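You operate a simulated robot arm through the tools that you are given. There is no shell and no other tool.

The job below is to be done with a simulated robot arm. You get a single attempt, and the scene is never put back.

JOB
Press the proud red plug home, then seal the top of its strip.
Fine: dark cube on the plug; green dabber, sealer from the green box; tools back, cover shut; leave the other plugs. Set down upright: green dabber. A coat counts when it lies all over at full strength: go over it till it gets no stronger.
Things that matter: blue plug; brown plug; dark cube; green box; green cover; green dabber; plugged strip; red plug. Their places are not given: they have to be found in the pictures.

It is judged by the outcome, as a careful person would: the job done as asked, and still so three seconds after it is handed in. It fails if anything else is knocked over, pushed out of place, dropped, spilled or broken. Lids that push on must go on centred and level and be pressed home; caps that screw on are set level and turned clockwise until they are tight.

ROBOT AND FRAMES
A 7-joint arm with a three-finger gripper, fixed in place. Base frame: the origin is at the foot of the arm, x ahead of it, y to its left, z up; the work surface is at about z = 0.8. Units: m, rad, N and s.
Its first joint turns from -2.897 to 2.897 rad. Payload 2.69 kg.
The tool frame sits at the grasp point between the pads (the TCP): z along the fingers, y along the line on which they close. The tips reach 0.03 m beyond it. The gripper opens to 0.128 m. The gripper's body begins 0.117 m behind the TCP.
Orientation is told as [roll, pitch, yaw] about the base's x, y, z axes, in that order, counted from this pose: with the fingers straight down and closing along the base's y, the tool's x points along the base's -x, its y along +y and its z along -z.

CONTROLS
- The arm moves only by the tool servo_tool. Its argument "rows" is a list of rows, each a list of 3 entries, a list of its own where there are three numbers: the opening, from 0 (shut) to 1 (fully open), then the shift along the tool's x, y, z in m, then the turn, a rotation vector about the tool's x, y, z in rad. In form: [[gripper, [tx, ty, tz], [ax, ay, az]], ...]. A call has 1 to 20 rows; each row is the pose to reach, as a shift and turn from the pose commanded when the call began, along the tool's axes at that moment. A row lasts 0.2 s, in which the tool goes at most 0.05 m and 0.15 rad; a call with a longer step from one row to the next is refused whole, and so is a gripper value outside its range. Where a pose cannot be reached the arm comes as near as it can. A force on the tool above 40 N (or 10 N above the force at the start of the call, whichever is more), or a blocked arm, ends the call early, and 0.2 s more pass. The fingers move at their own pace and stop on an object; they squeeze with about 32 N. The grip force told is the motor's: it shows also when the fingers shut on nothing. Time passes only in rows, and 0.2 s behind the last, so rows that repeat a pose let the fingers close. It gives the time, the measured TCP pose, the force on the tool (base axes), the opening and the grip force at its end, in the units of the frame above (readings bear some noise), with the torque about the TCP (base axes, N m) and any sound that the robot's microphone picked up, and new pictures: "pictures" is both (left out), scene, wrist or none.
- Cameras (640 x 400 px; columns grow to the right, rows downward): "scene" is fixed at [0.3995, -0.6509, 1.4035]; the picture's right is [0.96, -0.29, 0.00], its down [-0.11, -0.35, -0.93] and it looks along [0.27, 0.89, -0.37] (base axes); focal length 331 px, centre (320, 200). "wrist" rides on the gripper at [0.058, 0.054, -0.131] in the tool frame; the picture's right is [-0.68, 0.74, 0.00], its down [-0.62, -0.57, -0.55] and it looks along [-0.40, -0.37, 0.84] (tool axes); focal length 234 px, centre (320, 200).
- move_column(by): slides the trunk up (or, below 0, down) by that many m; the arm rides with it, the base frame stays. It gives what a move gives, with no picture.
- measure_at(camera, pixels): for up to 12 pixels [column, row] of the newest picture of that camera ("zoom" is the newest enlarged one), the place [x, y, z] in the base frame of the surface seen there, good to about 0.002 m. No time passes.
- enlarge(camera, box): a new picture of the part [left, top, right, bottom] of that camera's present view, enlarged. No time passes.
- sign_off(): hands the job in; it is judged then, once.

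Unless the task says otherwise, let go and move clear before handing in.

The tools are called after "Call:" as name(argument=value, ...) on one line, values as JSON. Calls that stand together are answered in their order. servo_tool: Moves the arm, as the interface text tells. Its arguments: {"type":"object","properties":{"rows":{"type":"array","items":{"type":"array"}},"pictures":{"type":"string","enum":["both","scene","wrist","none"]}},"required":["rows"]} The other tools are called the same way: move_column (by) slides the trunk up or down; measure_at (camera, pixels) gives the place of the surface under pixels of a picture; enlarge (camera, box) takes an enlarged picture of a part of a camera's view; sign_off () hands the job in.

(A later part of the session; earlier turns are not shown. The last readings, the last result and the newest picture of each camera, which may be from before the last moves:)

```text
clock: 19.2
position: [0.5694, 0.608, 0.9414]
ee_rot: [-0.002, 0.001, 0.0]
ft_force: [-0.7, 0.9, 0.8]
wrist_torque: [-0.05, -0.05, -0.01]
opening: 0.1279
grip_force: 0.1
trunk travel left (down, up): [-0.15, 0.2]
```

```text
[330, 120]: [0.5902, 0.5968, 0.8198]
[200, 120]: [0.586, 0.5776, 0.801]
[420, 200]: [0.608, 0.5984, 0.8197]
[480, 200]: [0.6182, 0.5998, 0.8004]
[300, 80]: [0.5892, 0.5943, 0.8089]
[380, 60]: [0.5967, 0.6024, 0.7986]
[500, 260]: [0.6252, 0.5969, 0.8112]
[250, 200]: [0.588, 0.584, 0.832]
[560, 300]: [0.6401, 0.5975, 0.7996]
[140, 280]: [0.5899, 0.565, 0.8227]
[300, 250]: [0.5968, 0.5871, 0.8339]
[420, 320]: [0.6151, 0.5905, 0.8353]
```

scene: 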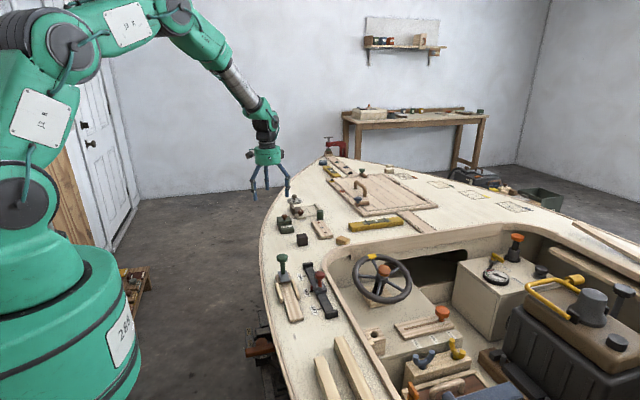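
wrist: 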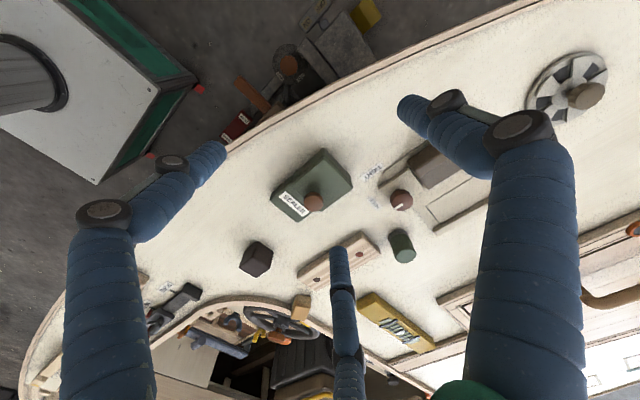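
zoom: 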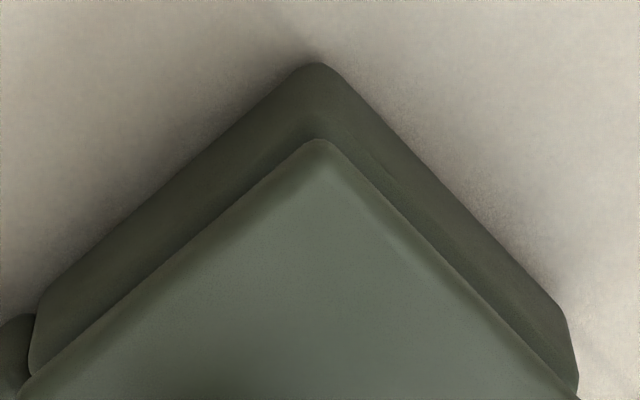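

No hinge is visible from behind. I'll go over the knob at (0.614,0.556), descend around it, grasp it and try a tiny lift.

Call:
servo_tool(rows=[[0.6, [-0.022, -0.027, 0.0], [0, 0, 0]], [0.5, [-0.0438, -0.0538, 0.005], [0, 0, 0]], [0.5, [-0.0438, -0.0538, 0.035], [0, 0, 0]], [0.5, [-0.0438, -0.0538, 0.06], [0, 0, 0]], [0.5, [-0.0438, -0.0538, 0.071], [0, 0, 0]], [0.5, [-0.0438, -0.0538, 0.071], [0, 0, 0]]], pictures="both")

Call:
enlarge(camera="wrist", box=[240, 110, 400, 230])

Call:
enlarge(camera="scene", box=[265, 190, 325, 240])

```text
clock: 20.6
position: [0.6154, 0.5553, 0.8719]
ee_rot: [0.001, 0.0, 0.0]
ft_force: [0.5, 0.3, -0.1]
wrist_torque: [-0.01, -0.01, 0.02]
opening: 0.0639
grip_force: 0.1
trunk travel left (down, up): [-0.15, 0.2]
```

scene: 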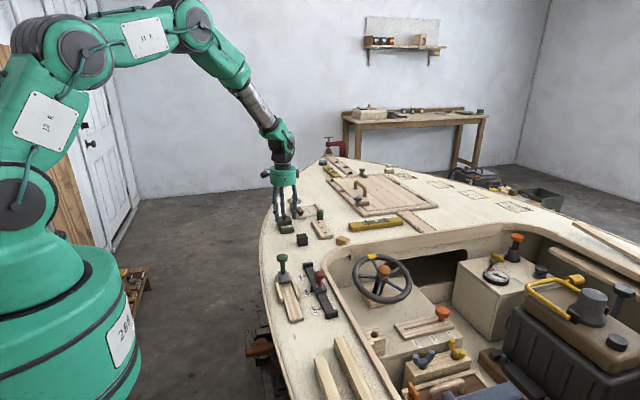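
wrist: 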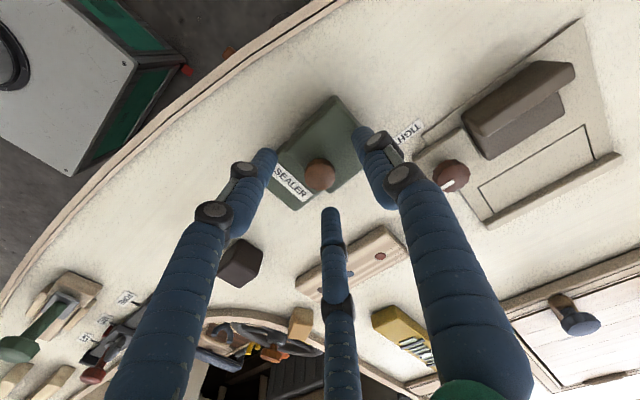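

```text
3.33 times, centred on (320, 170) of wrist
```

zoom: 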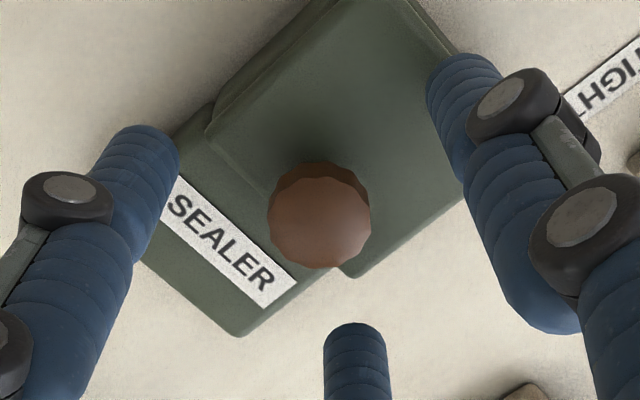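

```text
8.00 times, centred on (295, 215) of scene
```

zoom: 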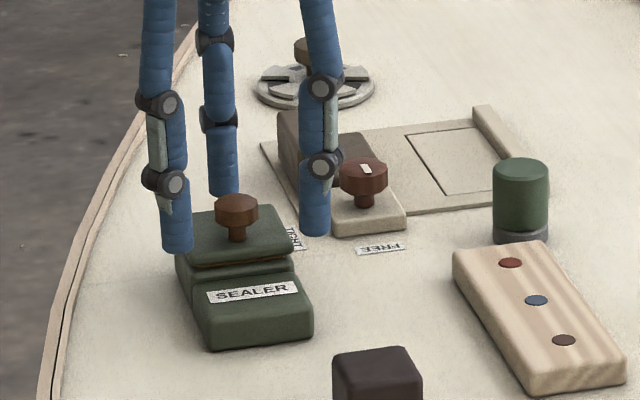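

The knob is centred among the fingers. I'll close on it and check.

Call:
servo_tool(rows=[[0.25, [0, 0, 0], [0, 0, 0]], [0, [0, 0, 0], [0, 0, 0]], [0, [0, 0, 0], [0, 0, 0]]], pictures="both")

Call:
enlarge(camera="scene", box=[265, 190, 325, 240])

```text
clock: 21.4
position: [0.6157, 0.5554, 0.8717]
ee_rot: [0.001, -0.001, 0.0]
ft_force: [-1.3, 0.2, 0.0]
wrist_torque: [-0.03, 0.06, -0.03]
opening: 0.0207
grip_force: 31.6
trunk travel left (down, up): [-0.15, 0.2]
```

scene: 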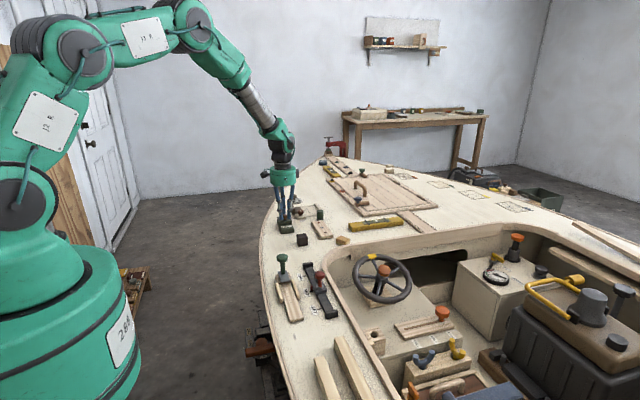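
wrist: 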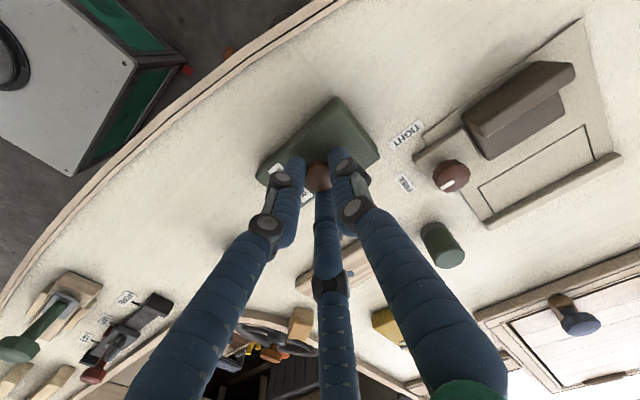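

```text
8.00 times, centred on (295, 215) of scene
```

zoom: 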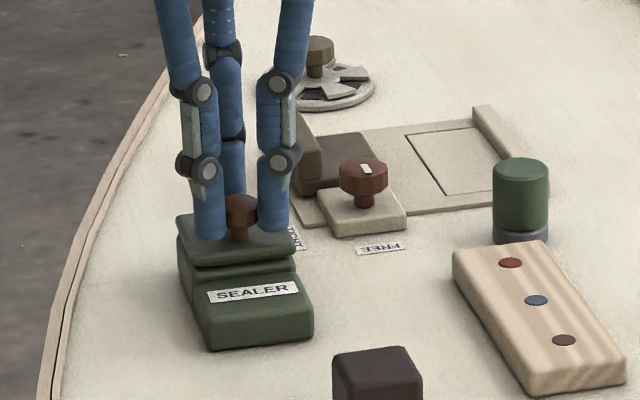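

Knob is held (opening 0.0207). I'll test with a tiny 3 mm lift and read the force and torque.

Call:
servo_tool(rows=[[0, [0, 0, -0.001], [0, 0, 0]], [0, [0, 0, -0.002], [0, 0, 0]], [0, [0, 0, -0.003], [0, 0, 0]]], pictures="scene")

Call:
enlarge(camera="scene", box=[265, 200, 313, 240])

```text
clock: 22.2
position: [0.613, 0.5567, 0.8745]
ee_rot: [-0.001, 0.0, 0.001]
ft_force: [-1.3, -0.2, -4.0]
wrist_torque: [0.02, -0.02, -0.01]
opening: 0.0214
grip_force: 32.5
trunk travel left (down, up): [-0.15, 0.2]
```

scene: 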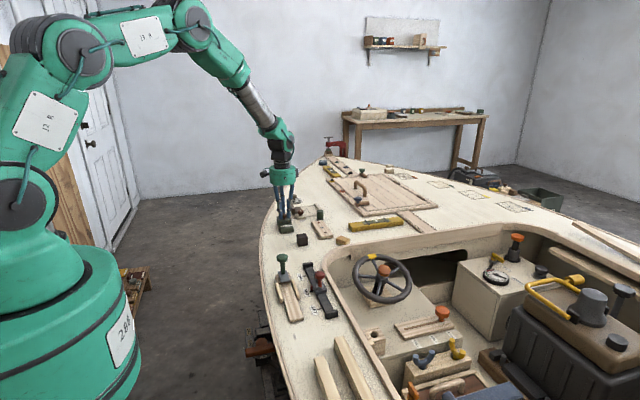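

```text
10.00 times, centred on (289, 220) of scene
```

zoom: 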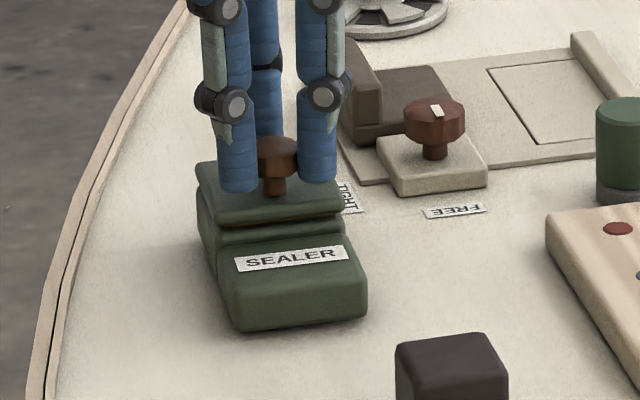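

About 4 N pulls down while the front lip seems to rise. I'll measure the cover top front and back to see if it tilts.

Call:
measure_at(camera="zoom", pixels=[[205, 170], [225, 208], [260, 207], [300, 200], [335, 195], [212, 185], [280, 212], [230, 232], [300, 225], [340, 225]])

Call:
servo_tool(rows=[[0, [0, 0, -0.0005], [0, 0, 0]]], pictures="wrist")

Call:
enlarge(camera="wrist", box=[250, 85, 390, 190])

Call:
measure_at(camera="zoom", pixels=[[400, 90], [380, 70], [340, 130], [300, 200], [520, 260], [350, 240], [420, 150], [480, 200], [550, 290], [390, 50]])

```text
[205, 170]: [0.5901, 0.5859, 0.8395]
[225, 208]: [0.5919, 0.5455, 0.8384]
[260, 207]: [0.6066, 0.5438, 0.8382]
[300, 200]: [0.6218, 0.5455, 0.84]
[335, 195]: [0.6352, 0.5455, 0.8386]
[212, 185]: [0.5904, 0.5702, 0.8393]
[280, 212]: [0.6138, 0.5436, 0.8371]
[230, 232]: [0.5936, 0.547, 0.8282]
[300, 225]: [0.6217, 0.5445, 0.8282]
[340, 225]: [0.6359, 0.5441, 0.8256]
```

```text
clock: 22.6
position: [0.6136, 0.5563, 0.8744]
ee_rot: [0.001, 0.0, 0.002]
ft_force: [0.6, -0.5, -4.7]
wrist_torque: [0.02, 0.02, 0.0]
opening: 0.0209
grip_force: 32.2
trunk travel left (down, up): [-0.15, 0.2]
```

wrist: 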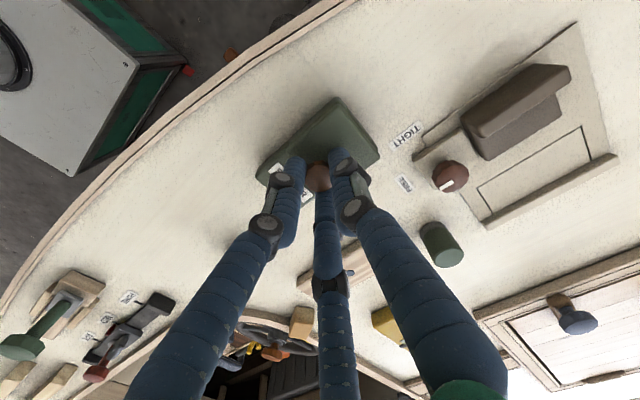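

```text
3.81 times, centred on (320, 138) of wrist
```

zoom: 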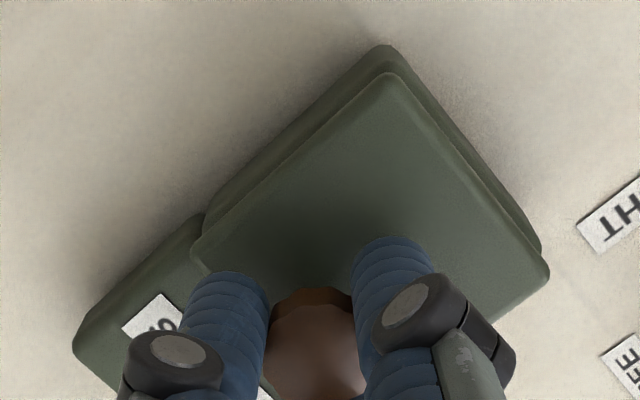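

```text
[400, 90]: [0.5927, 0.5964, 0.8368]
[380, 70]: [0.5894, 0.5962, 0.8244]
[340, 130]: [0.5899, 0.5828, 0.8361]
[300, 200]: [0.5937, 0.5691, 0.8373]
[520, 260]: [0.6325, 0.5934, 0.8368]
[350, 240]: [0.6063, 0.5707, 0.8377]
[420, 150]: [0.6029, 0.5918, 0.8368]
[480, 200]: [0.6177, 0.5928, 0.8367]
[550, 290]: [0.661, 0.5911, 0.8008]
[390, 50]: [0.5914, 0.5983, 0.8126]
```

The whole cover rose level by ~3 mm (front and back both ≈0.838), so it lifts straight off. I'll keep lifting slowly.

Call:
servo_tool(rows=[[0, [0, 0, -0.002], [0, 0, 0]], [0, [0, 0, -0.004], [0, 0, 0]], [0, [0, 0, -0.006], [0, 0, 0]], [0, [0, 0, -0.008], [0, 0, 0]], [0, [0, 0, -0.01], [0, 0, 0]]], pictures="scene")

Call:
enlarge(camera="scene", box=[265, 195, 313, 235])

```text
clock: 23.8
position: [0.6133, 0.5585, 0.8854]
ee_rot: [-0.002, -0.002, 0.0]
ft_force: [0.3, -0.1, -5.1]
wrist_torque: [-0.01, -0.01, 0.03]
opening: 0.0208
grip_force: 32.8
trunk travel left (down, up): [-0.15, 0.2]
```

scene: 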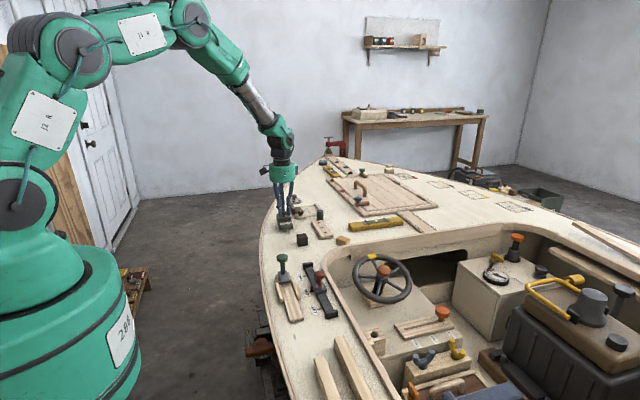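

```text
10.00 times, centred on (289, 215) of scene
```

zoom: 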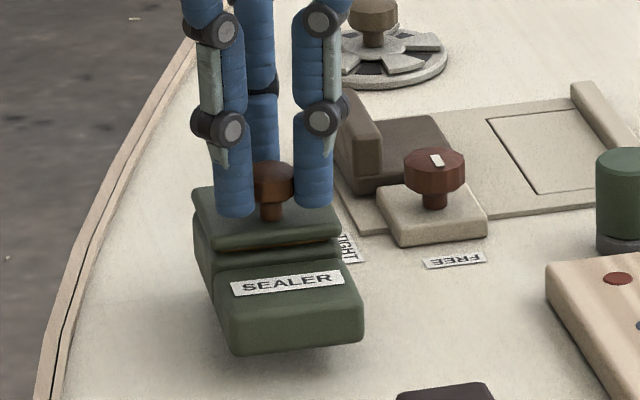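

The whole box came up with the cover (shadow under the front, zoom (290,350)), so the cover is attached (hinged or sliding) and doesn't lift off. I'll gently set the box straight back down.

Call:
servo_tool(rows=[[0, [0, 0, 0.004], [0, 0, 0]], [0, [0, 0, 0.008], [0, 0, 0]], [0, [0, 0, 0.011], [0, 0, 0]], [0, [0, 0, 0.0125], [0, 0, 0]], [0, [0, 0, 0.0135], [0, 0, 0]], [0, [0, 0, 0.0135], [0, 0, 0]]], pictures="both")

Call:
enlarge(camera="scene", box=[265, 200, 313, 240])

```text
clock: 25.2
position: [0.6134, 0.5576, 0.8708]
ee_rot: [0.001, 0.001, -0.001]
ft_force: [0.7, -0.5, -4.2]
wrist_torque: [-0.01, -0.01, -0.05]
opening: 0.0207
grip_force: 31.7
trunk travel left (down, up): [-0.15, 0.2]
```

scene: 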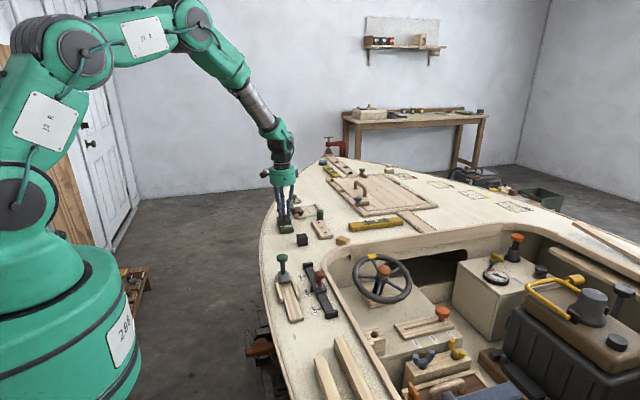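
wrist: 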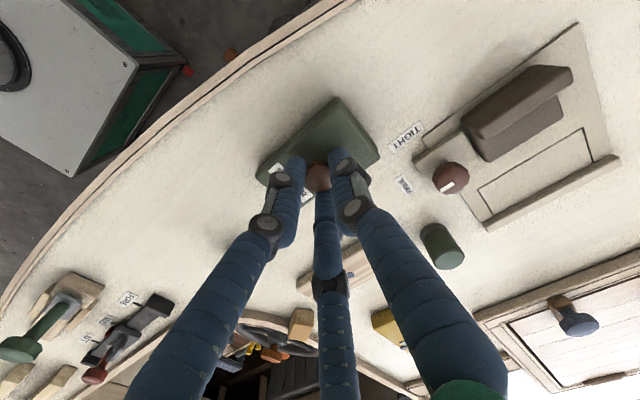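

```text
10.00 times, centred on (289, 220) of scene
```

zoom: 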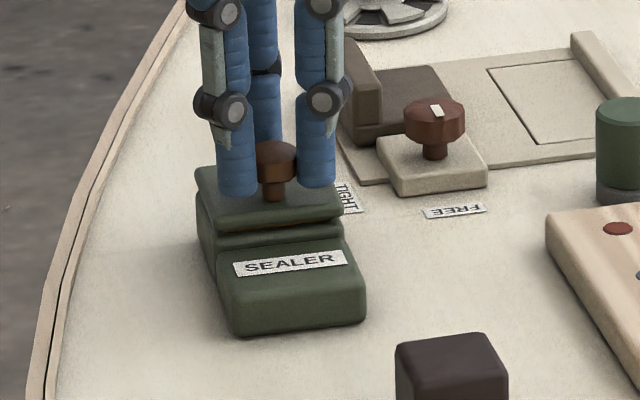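

The tool still carries ~4 N, so the box isn't fully resting. I'll lower in half-millimetre steps until the weight is off.

Call:
servo_tool(rows=[[0, [0, 0, 0.0007], [0, 0, 0]], [0, [0, 0, 0.0014], [0, 0, 0]], [0, [0, 0, 0.0014], [0, 0, 0]]], pictures="none")

```text
clock: 26.0
position: [0.6138, 0.5585, 0.8717]
ee_rot: [-0.001, 0.002, 0.0]
ft_force: [-4.2, 0.3, 4.5]
wrist_torque: [-0.16, 0.3, -0.04]
opening: 0.021
grip_force: 32.2
trunk travel left (down, up): [-0.15, 0.2]
```

The box is down (reaction +4.5 N). I'll release and rise to check the box's position and inspect the cover's attachment.

Call:
servo_tool(rows=[[0.0, [0, 0, -0.0007], [0, 0, 0]], [0.3, [0, 0, -0.0007], [0, 0, 0]], [0.5, [0, 0, -0.0007], [0, 0, 0]], [0.5, [0, 0, -0.02], [0, 0, 0]], [0.5, [0, 0, -0.05], [0, 0, 0]], [0.8, [0.03, 0, -0.08], [0, 0, 0]], [1, [0.07, 0.02, -0.08], [0, 0, 0]]], pictures="both")

Call:
enlarge(camera="scene", box=[272, 205, 336, 245])

Call:
measure_at(camera="zoom", pixels=[[125, 98], [60, 122], [195, 160], [65, 175], [145, 190], [75, 212], [200, 200], [215, 235], [95, 250], [150, 265], [125, 145]])

```text
clock: 27.6
position: [0.5435, 0.579, 0.95]
ee_rot: [0.002, 0.001, 0.0]
ft_force: [-1.5, 0.0, 0.3]
wrist_torque: [0.03, 0.06, 0.0]
opening: 0.128
grip_force: 0.0
trunk travel left (down, up): [-0.15, 0.2]
```

scene: 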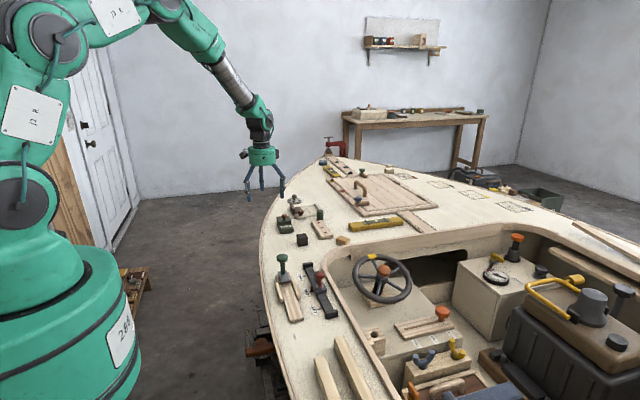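
wrist: 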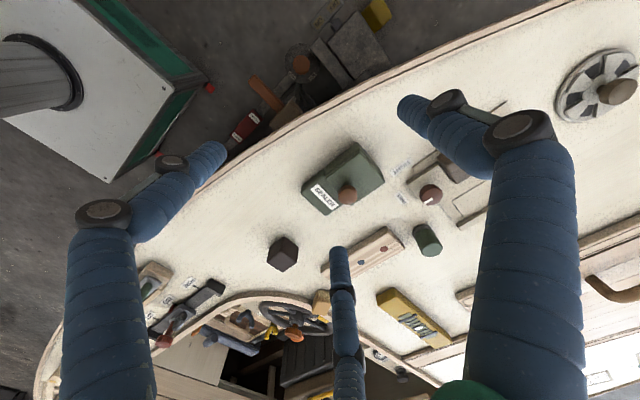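

```text
10.00 times, centred on (304, 225) of scene
```

zoom: 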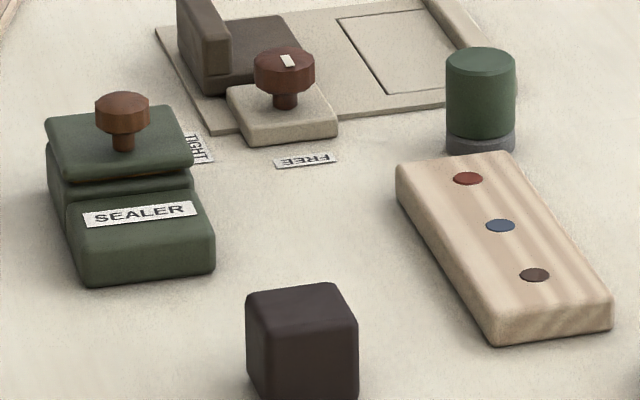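

```text
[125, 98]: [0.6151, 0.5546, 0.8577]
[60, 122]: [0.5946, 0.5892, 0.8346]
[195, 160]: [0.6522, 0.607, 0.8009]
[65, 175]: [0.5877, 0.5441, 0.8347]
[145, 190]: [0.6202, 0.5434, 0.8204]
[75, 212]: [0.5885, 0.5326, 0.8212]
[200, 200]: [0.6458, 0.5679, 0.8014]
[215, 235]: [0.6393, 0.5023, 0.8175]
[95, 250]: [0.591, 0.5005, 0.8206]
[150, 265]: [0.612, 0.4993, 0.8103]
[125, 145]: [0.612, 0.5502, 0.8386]
```

The box is back, shifted by only ~1–2 mm. I'll zoom in at the same scale as before to compare the cover gap.

Call:
enlarge(camera="scene", box=[274, 210, 298, 235])

Call:
enlarge(camera="wrist", box=[295, 135, 391, 215])

```text
16.00 times, centred on (286, 222) of scene
```

zoom: 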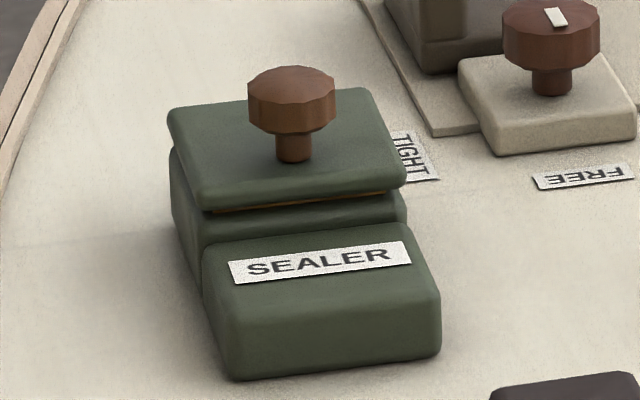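

```text
5.00 times, centred on (343, 175) of wrist
```

zoom: 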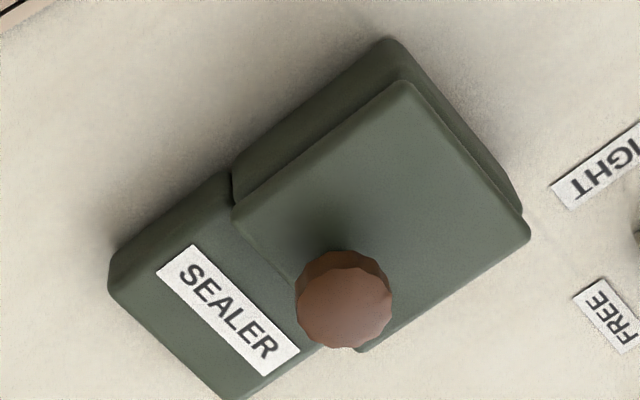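

The amber line still shows under the lip, so the cover is attached but not lift-off. I'll measure the knob's present place, then try a gentle push on the knob toward +y with closed fingers to tell hinge from slide.

Call:
measure_at(camera="zoom", pixels=[[343, 305], [305, 300], [385, 305], [345, 342], [400, 90], [385, 45], [525, 235], [240, 205], [360, 345], [115, 270], [230, 395], [300, 345]])

```text
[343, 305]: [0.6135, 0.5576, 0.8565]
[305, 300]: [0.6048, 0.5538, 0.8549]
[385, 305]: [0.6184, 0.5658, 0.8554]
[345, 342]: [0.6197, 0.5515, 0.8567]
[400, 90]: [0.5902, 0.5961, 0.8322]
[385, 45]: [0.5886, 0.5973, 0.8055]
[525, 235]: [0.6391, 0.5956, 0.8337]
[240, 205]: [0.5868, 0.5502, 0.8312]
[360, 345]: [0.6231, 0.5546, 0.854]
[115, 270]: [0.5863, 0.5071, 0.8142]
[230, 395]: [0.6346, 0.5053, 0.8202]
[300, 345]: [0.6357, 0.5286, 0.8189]
```

Knob centre is at about (0.613,0.557). I'll bring the closed fingers in front of the knob (−y side), tips at z≈0.844.

Call:
servo_tool(rows=[[0.6, [-0.03, -0.03, 0.0], [0, 0, 0]], [0.3, [-0.06, -0.06, 0.0], [0, 0, 0]], [0, [-0.069, -0.066, 0.03], [0, 0, 0]], [0, [-0.069, -0.066, 0.06], [0, 0, 0]], [0, [-0.069, -0.066, 0.076], [0, 0, 0]], [0, [-0.069, -0.066, 0.076], [0, 0, 0]]], pictures="both")

Call:
enlarge(camera="scene", box=[265, 200, 313, 240])

Call:
enlarge(camera="wrist", box=[240, 80, 400, 200])

```text
clock: 29.0
position: [0.6136, 0.5119, 0.8756]
ee_rot: [0.0, -0.001, -0.001]
ft_force: [0.7, 0.4, -0.5]
wrist_torque: [-0.05, -0.01, 0.01]
opening: 0.0021
grip_force: 31.0
trunk travel left (down, up): [-0.15, 0.2]
```

scene: 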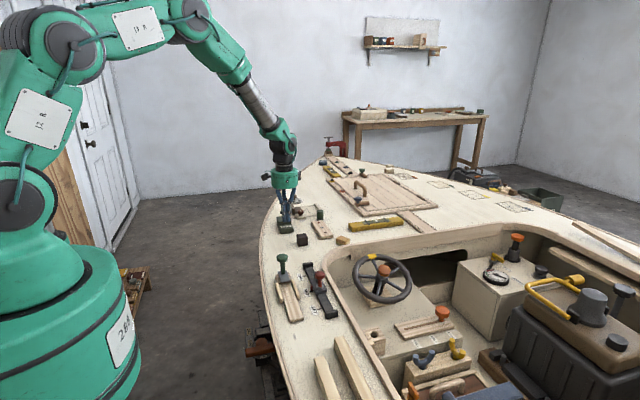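
wrist: 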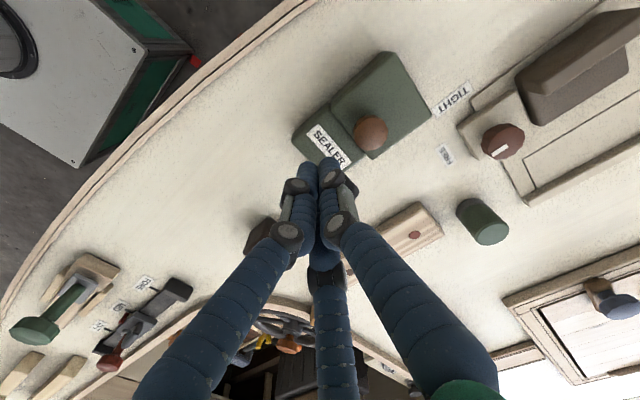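

```text
10.00 times, centred on (289, 220) of scene
```

zoom: 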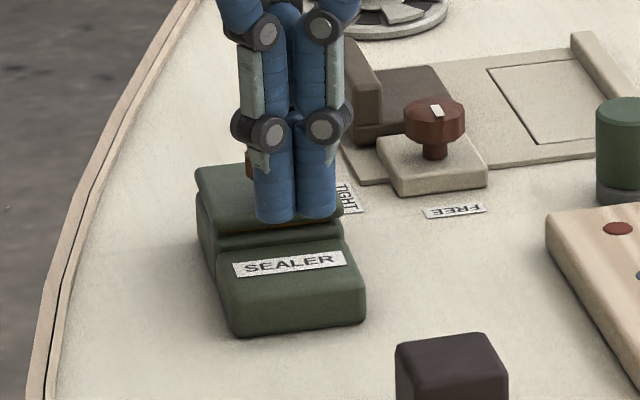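

```text
3.33 times, centred on (320, 140) of wrist
```

zoom: 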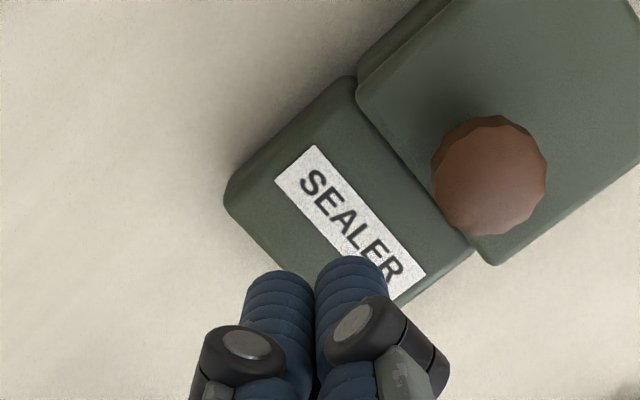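

The fist is in front of the knob. I'll advance in small steps toward +y and watch the force.

Call:
servo_tool(rows=[[0, [0, 0.006, 0], [0, 0, 0]], [0, [0, 0.011, 0], [0, 0, 0]], [0, [0, 0.015, 0], [0, 0, 0]], [0, [0, 0.018, 0], [0, 0, 0]], [0, [0, 0.02, 0], [0, 0, 0]]], pictures="both")

Call:
enlarge(camera="wrist", box=[240, 80, 400, 200])

```text
clock: 30.2
position: [0.6107, 0.5327, 0.8739]
ee_rot: [0.0, 0.0, 0.001]
ft_force: [0.2, -2.7, -0.4]
wrist_torque: [-0.04, 0.0, 0.02]
opening: 0.0021
grip_force: 31.5
trunk travel left (down, up): [-0.15, 0.2]
```

scene: 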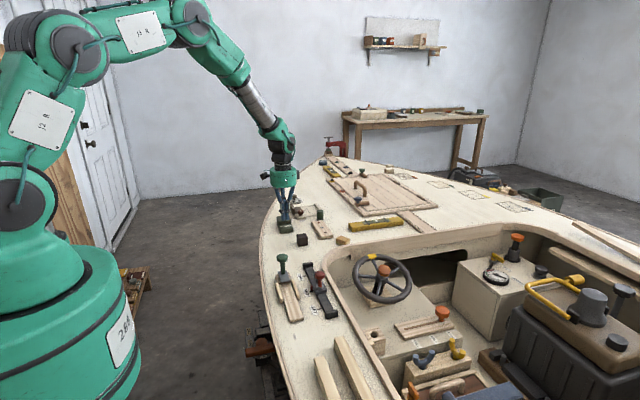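
wrist: 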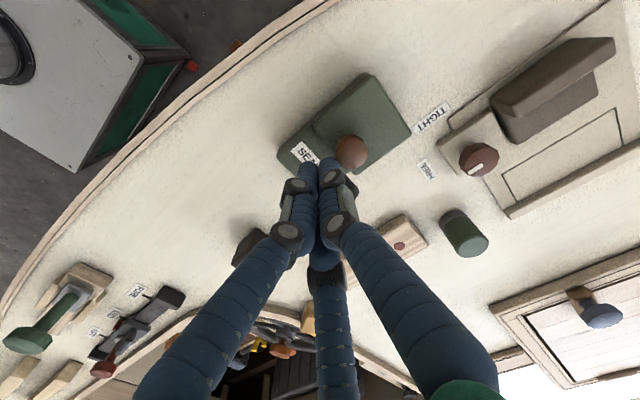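

```text
3.33 times, centred on (320, 140) of wrist
```

zoom: 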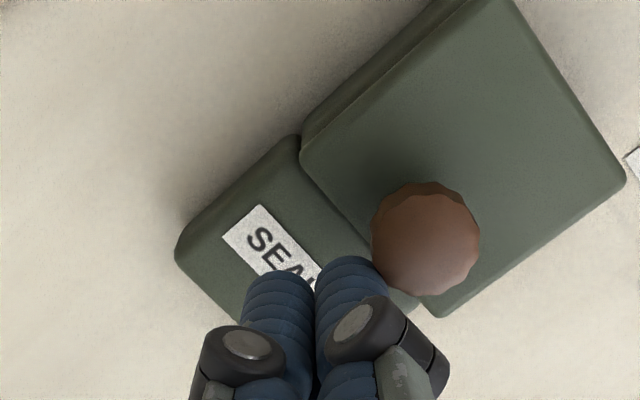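

Contact made at y≈0.533 with 2.7 N. I'll push 3 mm more in small steps and compare the cover with the box body.

Call:
servo_tool(rows=[[0, [0, 0.001, 0], [0, 0, 0]], [0, [0, 0.002, 0], [0, 0, 0]], [0, [0, 0.003, 0], [0, 0, 0]]], pictures="both")

Call:
enlarge(camera="wrist", box=[240, 60, 432, 180])

Call:
enlarge(camera="scene", box=[265, 200, 313, 240])

```text
clock: 31.0
position: [0.6132, 0.5348, 0.875]
ee_rot: [0.0, 0.001, 0.001]
ft_force: [0.9, -0.9, -0.6]
wrist_torque: [-0.02, 0.0, -0.02]
opening: 0.002
grip_force: 31.1
trunk travel left (down, up): [-0.15, 0.2]
```

scene: 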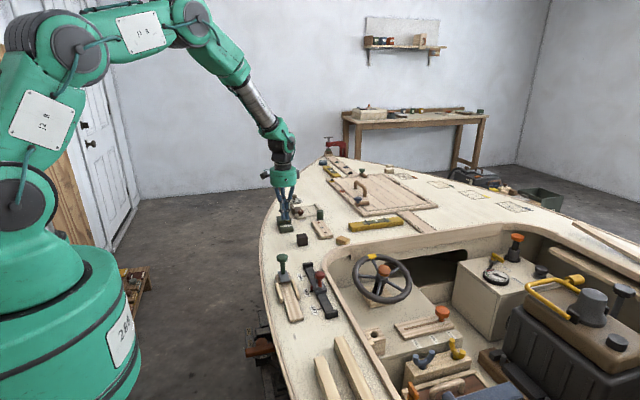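
wrist: 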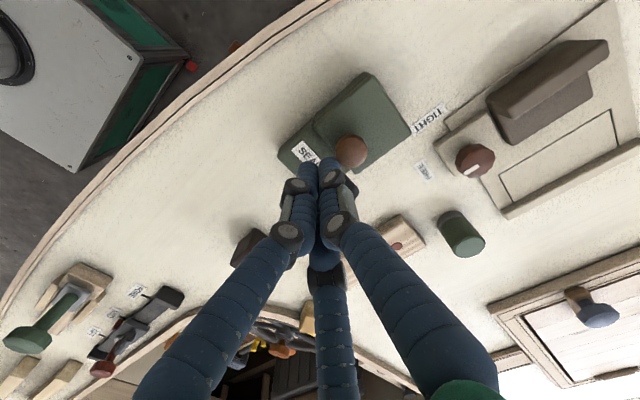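

```text
3.33 times, centred on (336, 120) of wrist
```

zoom: 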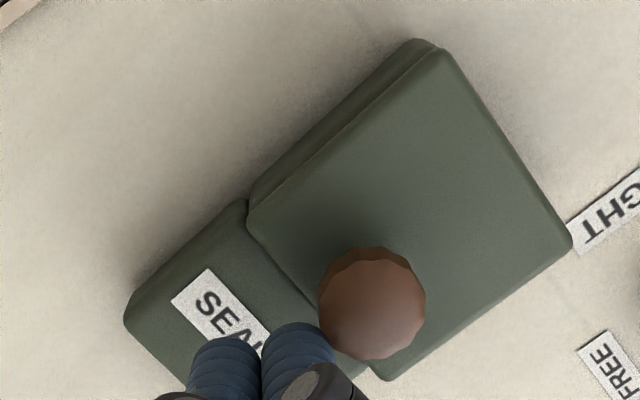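

```text
10.00 times, centred on (289, 220) of scene
```

zoom: 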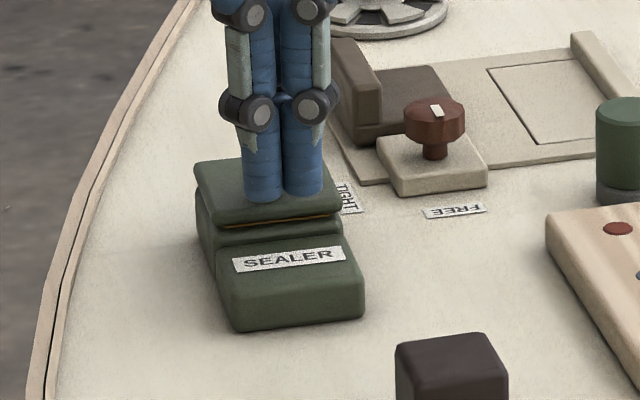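

The amber line widened at (275,222), so the cover moved relative to the box a bit. I'll measure cover front/back heights and the box body.

Call:
measure_at(camera="zoom", pixels=[[205, 168], [215, 190], [222, 207], [235, 215], [300, 208], [335, 205], [222, 222], [225, 240], [300, 235], [240, 300], [350, 290], [240, 320]])

Call:
enlarge(camera="wrist", box=[240, 60, 432, 180])

Call:
measure_at(camera="zoom", pixels=[[370, 300], [415, 45], [440, 60], [565, 235], [255, 215], [400, 150], [300, 240], [500, 250], [245, 205], [130, 315], [430, 330], [350, 130]])

```text
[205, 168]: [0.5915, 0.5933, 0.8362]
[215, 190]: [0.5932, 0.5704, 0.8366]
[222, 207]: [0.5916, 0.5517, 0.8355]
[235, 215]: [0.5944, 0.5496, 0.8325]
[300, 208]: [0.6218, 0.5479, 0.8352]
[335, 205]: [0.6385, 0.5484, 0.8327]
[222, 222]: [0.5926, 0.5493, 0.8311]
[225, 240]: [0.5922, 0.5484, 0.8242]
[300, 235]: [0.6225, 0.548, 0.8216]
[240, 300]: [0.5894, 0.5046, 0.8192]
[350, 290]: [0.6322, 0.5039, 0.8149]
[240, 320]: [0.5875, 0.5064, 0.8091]
```

```text
3.33 times, centred on (336, 120) of wrist
```

zoom: 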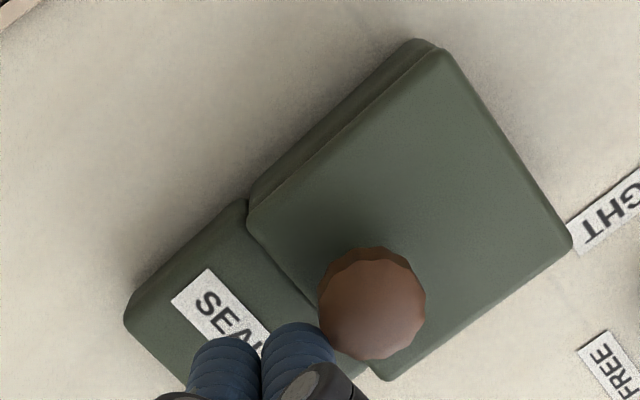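

```text
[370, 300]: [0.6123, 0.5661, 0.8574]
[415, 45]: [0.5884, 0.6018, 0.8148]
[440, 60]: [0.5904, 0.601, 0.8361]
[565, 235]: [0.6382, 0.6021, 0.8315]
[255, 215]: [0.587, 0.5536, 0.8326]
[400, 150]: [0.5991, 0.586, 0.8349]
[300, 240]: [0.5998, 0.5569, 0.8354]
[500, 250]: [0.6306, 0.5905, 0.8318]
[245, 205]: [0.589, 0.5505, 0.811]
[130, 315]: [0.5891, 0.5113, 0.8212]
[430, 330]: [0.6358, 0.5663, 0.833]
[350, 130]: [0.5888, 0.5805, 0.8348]
```

The whole box slid ~5 mm in +y, cover still level, so it neither flips nor slides that way. I'll back off, grip the knob again, press lightly down and try pulling toward −y (over the porch), which also undoes the shift.

Call:
servo_tool(rows=[[0, [0, -0.006, 0], [0, 0, 0]], [0, [0, -0.006, -0.035], [0, 0, 0]], [0.5, [0, 0.01, -0.05], [0, 0, 0]], [0.5, [0, 0.0295, -0.05], [0, 0, 0]], [0.5, [0, 0.0295, -0.02], [0, 0, 0]], [0.5, [0, 0.0295, 0.004], [0, 0, 0]], [0.5, [0, 0.0295, 0.004], [0, 0, 0]]], pictures="both")

Call:
enlarge(camera="wrist", box=[240, 110, 400, 230])

```text
clock: 32.6
position: [0.6109, 0.5633, 0.8713]
ee_rot: [-0.001, 0.0, 0.0]
ft_force: [0.2, 0.8, 0.3]
wrist_torque: [-0.01, 0.01, -0.04]
opening: 0.064
grip_force: 0.0
trunk travel left (down, up): [-0.15, 0.2]
```

scene: 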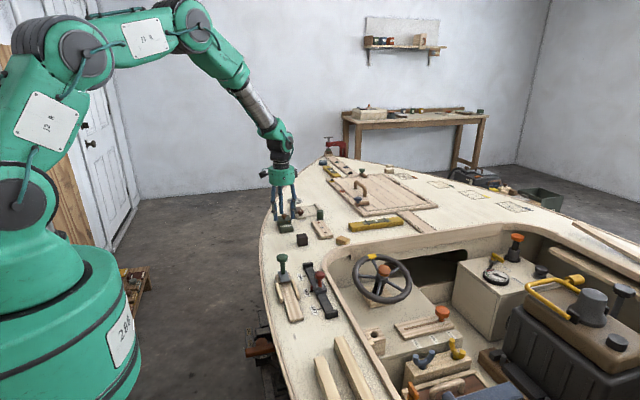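
wrist: 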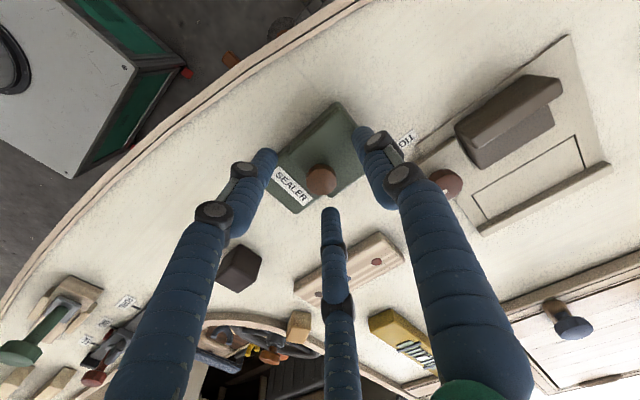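

```text
3.33 times, centred on (320, 170) of wrist
```

zoom: 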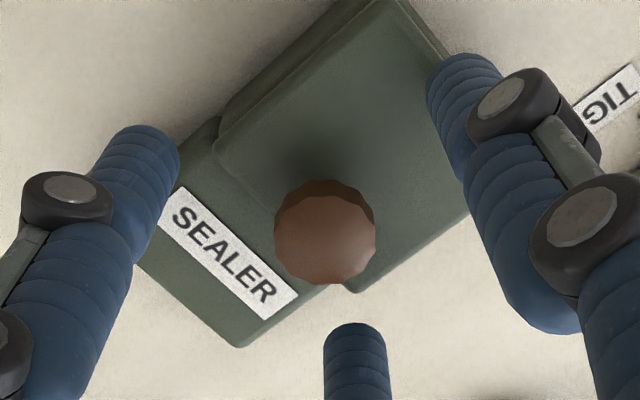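

The knob is about 2 mm off toward +x/−y of centre. I'll correct slightly and close on it.

Call:
servo_tool(rows=[[0.5, [-0.0015, -0.0015, 0], [0, 0, 0]], [0.25, [-0.0015, -0.0015, 0], [0, 0, 0]], [0, [-0.0015, -0.0015, 0], [0, 0, 0]], [0, [-0.0015, -0.0015, 0], [0, 0, 0]], [0, [-0.0015, -0.0015, 0.001], [0, 0, 0]], [0, [-0.0015, -0.0015, 0.002], [0, 0, 0]]], pictures="none")

```text
clock: 34.0
position: [0.6115, 0.5627, 0.8712]
ee_rot: [0.0, -0.002, -0.001]
ft_force: [-6.7, -0.2, 12.3]
wrist_torque: [-0.15, 0.47, 0.0]
opening: 0.0207
grip_force: 32.4
trunk travel left (down, up): [-0.15, 0.2]
```

Pressing with ~12 N. Now I'll pull the knob toward −y in small steps.

Call:
servo_tool(rows=[[0, [0, -0.0015, 0], [0, 0, 0]], [0, [0, -0.003, 0], [0, 0, 0]], [0, [0, -0.0045, 0], [0, 0, 0]], [0, [0, -0.006, 0], [0, 0, 0]]], pictures="both")

Call:
enlarge(camera="scene", box=[265, 200, 313, 240])

Call:
measure_at(camera="zoom", pixels=[[205, 168], [225, 207], [275, 212], [225, 240], [300, 235], [240, 300], [350, 290], [240, 320], [300, 300], [220, 195]])

```text
clock: 35.0
position: [0.6125, 0.556, 0.8702]
ee_rot: [0.002, -0.004, 0.001]
ft_force: [-5.3, 0.2, 18.9]
wrist_torque: [0.04, 0.3, 0.0]
opening: 0.0207
grip_force: 31.9
trunk travel left (down, up): [-0.15, 0.2]
```

scene: 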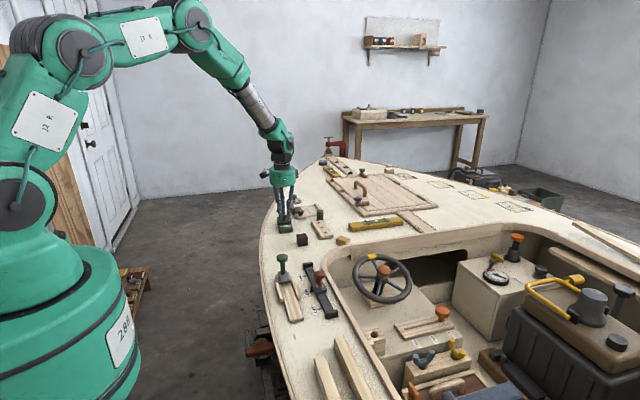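
wrist: 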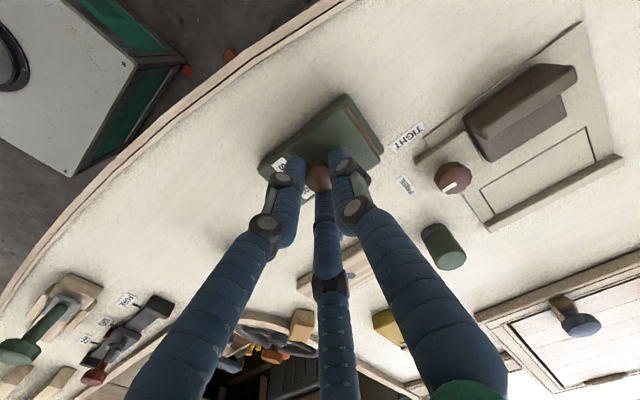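

```text
10.00 times, centred on (289, 220) of scene
```

zoom: 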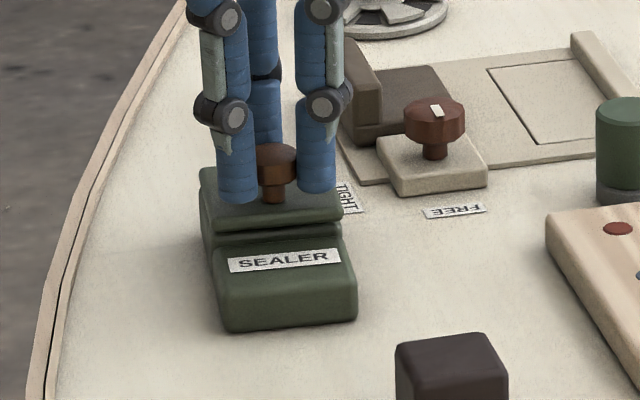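

```text
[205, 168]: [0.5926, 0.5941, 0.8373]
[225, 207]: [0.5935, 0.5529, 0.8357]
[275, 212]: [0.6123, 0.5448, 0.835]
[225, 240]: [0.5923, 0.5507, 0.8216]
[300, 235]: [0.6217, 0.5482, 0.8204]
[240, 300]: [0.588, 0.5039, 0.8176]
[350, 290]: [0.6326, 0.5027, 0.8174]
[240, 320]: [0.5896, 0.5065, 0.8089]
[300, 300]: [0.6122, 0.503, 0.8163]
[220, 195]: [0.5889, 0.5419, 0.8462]
```

The porch front stayed at y≈0.503 while the knob moved 6 mm to −y, so the cover appears to slide toward −y. I'll verify in the wrist view.

Call:
enlarge(camera="wrist", box=[250, 85, 390, 190])

Call:
measure_at(camera="zoom", pixels=[[410, 60], [390, 90], [500, 170], [430, 100], [540, 210], [480, 200], [380, 50], [330, 130], [450, 140], [560, 230]])

```text
3.81 times, centred on (320, 138) of wrist
```

zoom: 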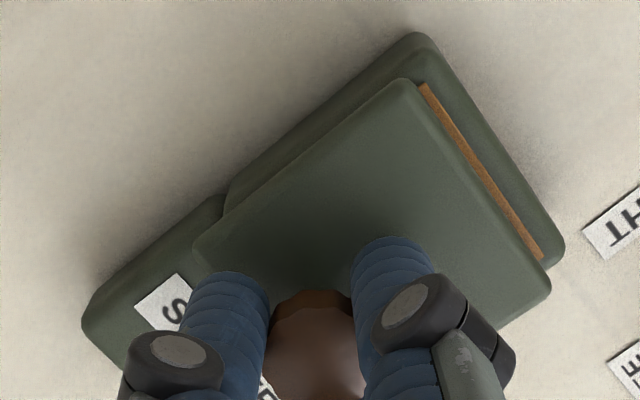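

```text
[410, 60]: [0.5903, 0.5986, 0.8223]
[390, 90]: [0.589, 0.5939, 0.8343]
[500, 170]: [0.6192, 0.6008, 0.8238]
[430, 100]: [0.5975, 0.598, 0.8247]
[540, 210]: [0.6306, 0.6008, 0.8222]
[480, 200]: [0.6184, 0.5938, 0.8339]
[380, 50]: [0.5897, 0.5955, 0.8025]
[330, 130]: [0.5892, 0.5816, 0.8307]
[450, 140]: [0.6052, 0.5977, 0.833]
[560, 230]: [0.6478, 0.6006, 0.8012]
```

The cover slides toward −y: an amber pad strip shows behind it at (480,170). I'll continue pulling with a light press.

Call:
servo_tool(rows=[[0, [0, -0.003, -0.0005], [0, 0, 0]], [0, [0, -0.006, -0.0005], [0, 0, 0]], [0, [0, -0.009, -0.0005], [0, 0, 0]], [0, [0, -0.012, -0.0005], [0, 0, 0]], [0, [0, -0.015, -0.0005], [0, 0, 0]]], pictures="both")

Call:
enlarge(camera="scene", box=[265, 200, 313, 240])

```text
clock: 36.2
position: [0.6127, 0.5407, 0.8704]
ee_rot: [0.0, 0.001, 0.001]
ft_force: [-7.3, 0.2, 16.1]
wrist_torque: [0.15, 0.23, 0.04]
opening: 0.0207
grip_force: 31.8
trunk travel left (down, up): [-0.15, 0.2]
```

scene: 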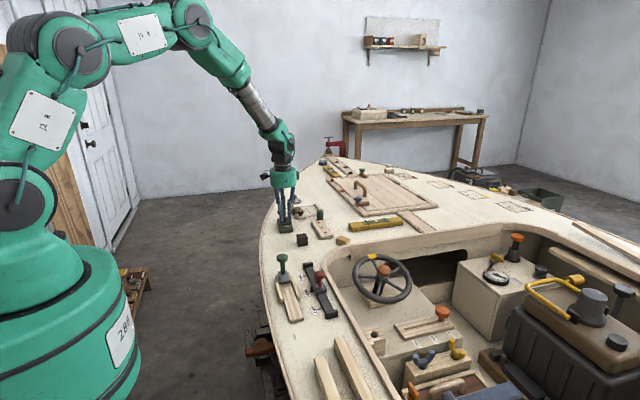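
wrist: 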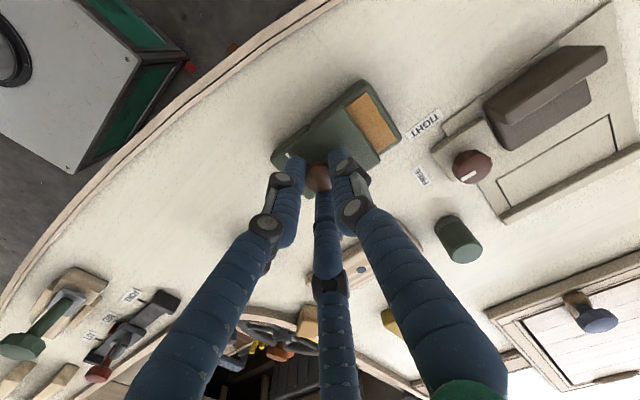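

```text
10.00 times, centred on (289, 220) of scene
```

zoom: 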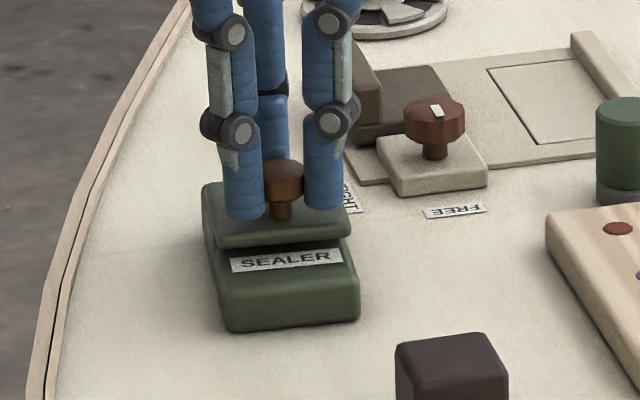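

The pad opens up well while the body stays put. I'll continue another 27 mm, easing the sideways load.

Call:
servo_tool(rows=[[0, [0.0005, -0.003, 0], [0, 0, 0]], [0, [0.001, -0.006, 0], [0, 0, 0]], [0, [0.001, -0.009, 0], [0, 0, 0]], [0, [0.001, -0.012, 0], [0, 0, 0]], [0, [0.001, -0.015, 0], [0, 0, 0]], [0, [0.001, -0.018, 0], [0, 0, 0]]], pictures="both")

Call:
enlarge(camera="scene", box=[265, 200, 313, 240])

```text
clock: 37.6
position: [0.611, 0.5213, 0.8697]
ee_rot: [0.0, 0.0, -0.001]
ft_force: [-9.6, 0.6, 24.3]
wrist_torque: [0.09, 0.29, 0.11]
opening: 0.0207
grip_force: 32.5
trunk travel left (down, up): [-0.15, 0.2]
```

scene: 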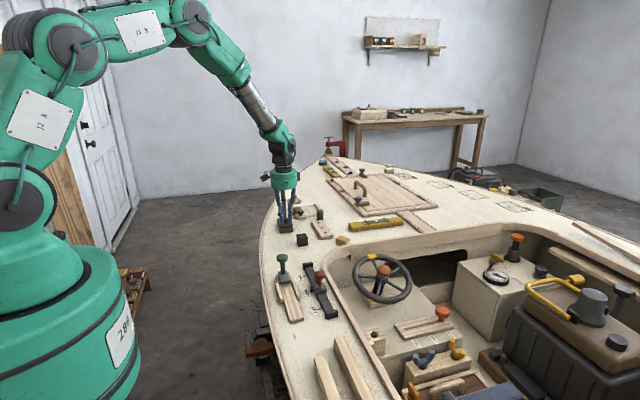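
wrist: 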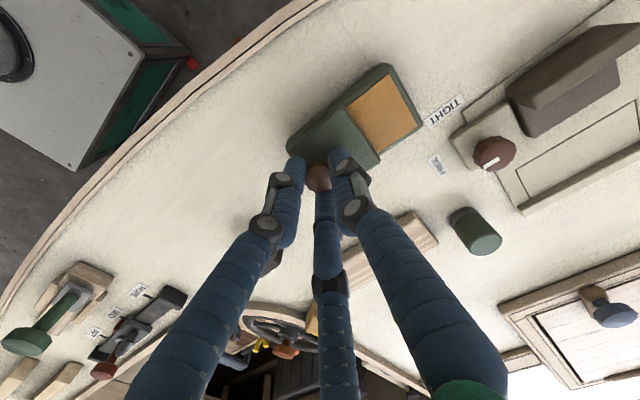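

```text
10.00 times, centred on (289, 220) of scene
```

zoom: 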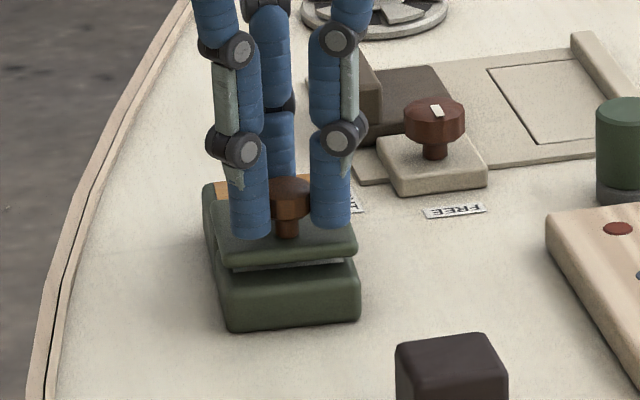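

The pad is almost fully uncovered. I'll ease the press and measure the pad and the cover's back edge.

Call:
enlarge(camera="wrist", box=[280, 55, 440, 175])

Call:
measure_at(camera="zoom", pixels=[[400, 80], [555, 235], [290, 190], [400, 330], [420, 200], [350, 140], [470, 290], [400, 45], [590, 240], [360, 300], [270, 200], [440, 130]])

```text
3.33 times, centred on (360, 115) of wrist
```

zoom: 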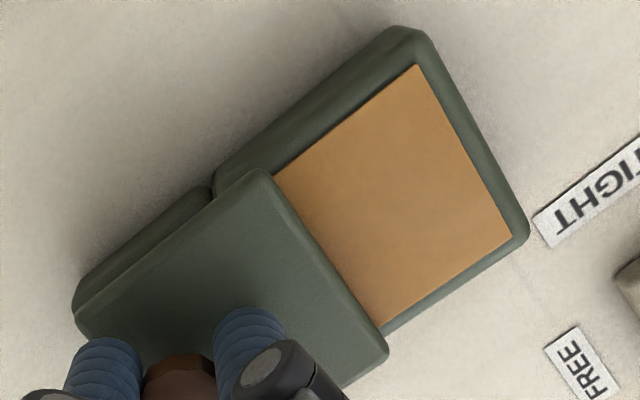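

```text
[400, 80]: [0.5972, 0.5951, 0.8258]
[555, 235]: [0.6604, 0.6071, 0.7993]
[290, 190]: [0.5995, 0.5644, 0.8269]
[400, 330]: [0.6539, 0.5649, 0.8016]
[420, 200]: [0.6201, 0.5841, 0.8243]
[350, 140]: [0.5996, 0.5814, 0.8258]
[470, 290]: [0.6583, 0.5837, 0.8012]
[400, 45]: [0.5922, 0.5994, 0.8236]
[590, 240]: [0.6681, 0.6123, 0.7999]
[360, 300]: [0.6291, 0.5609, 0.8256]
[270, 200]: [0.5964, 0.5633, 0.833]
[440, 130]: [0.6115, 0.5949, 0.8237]
```

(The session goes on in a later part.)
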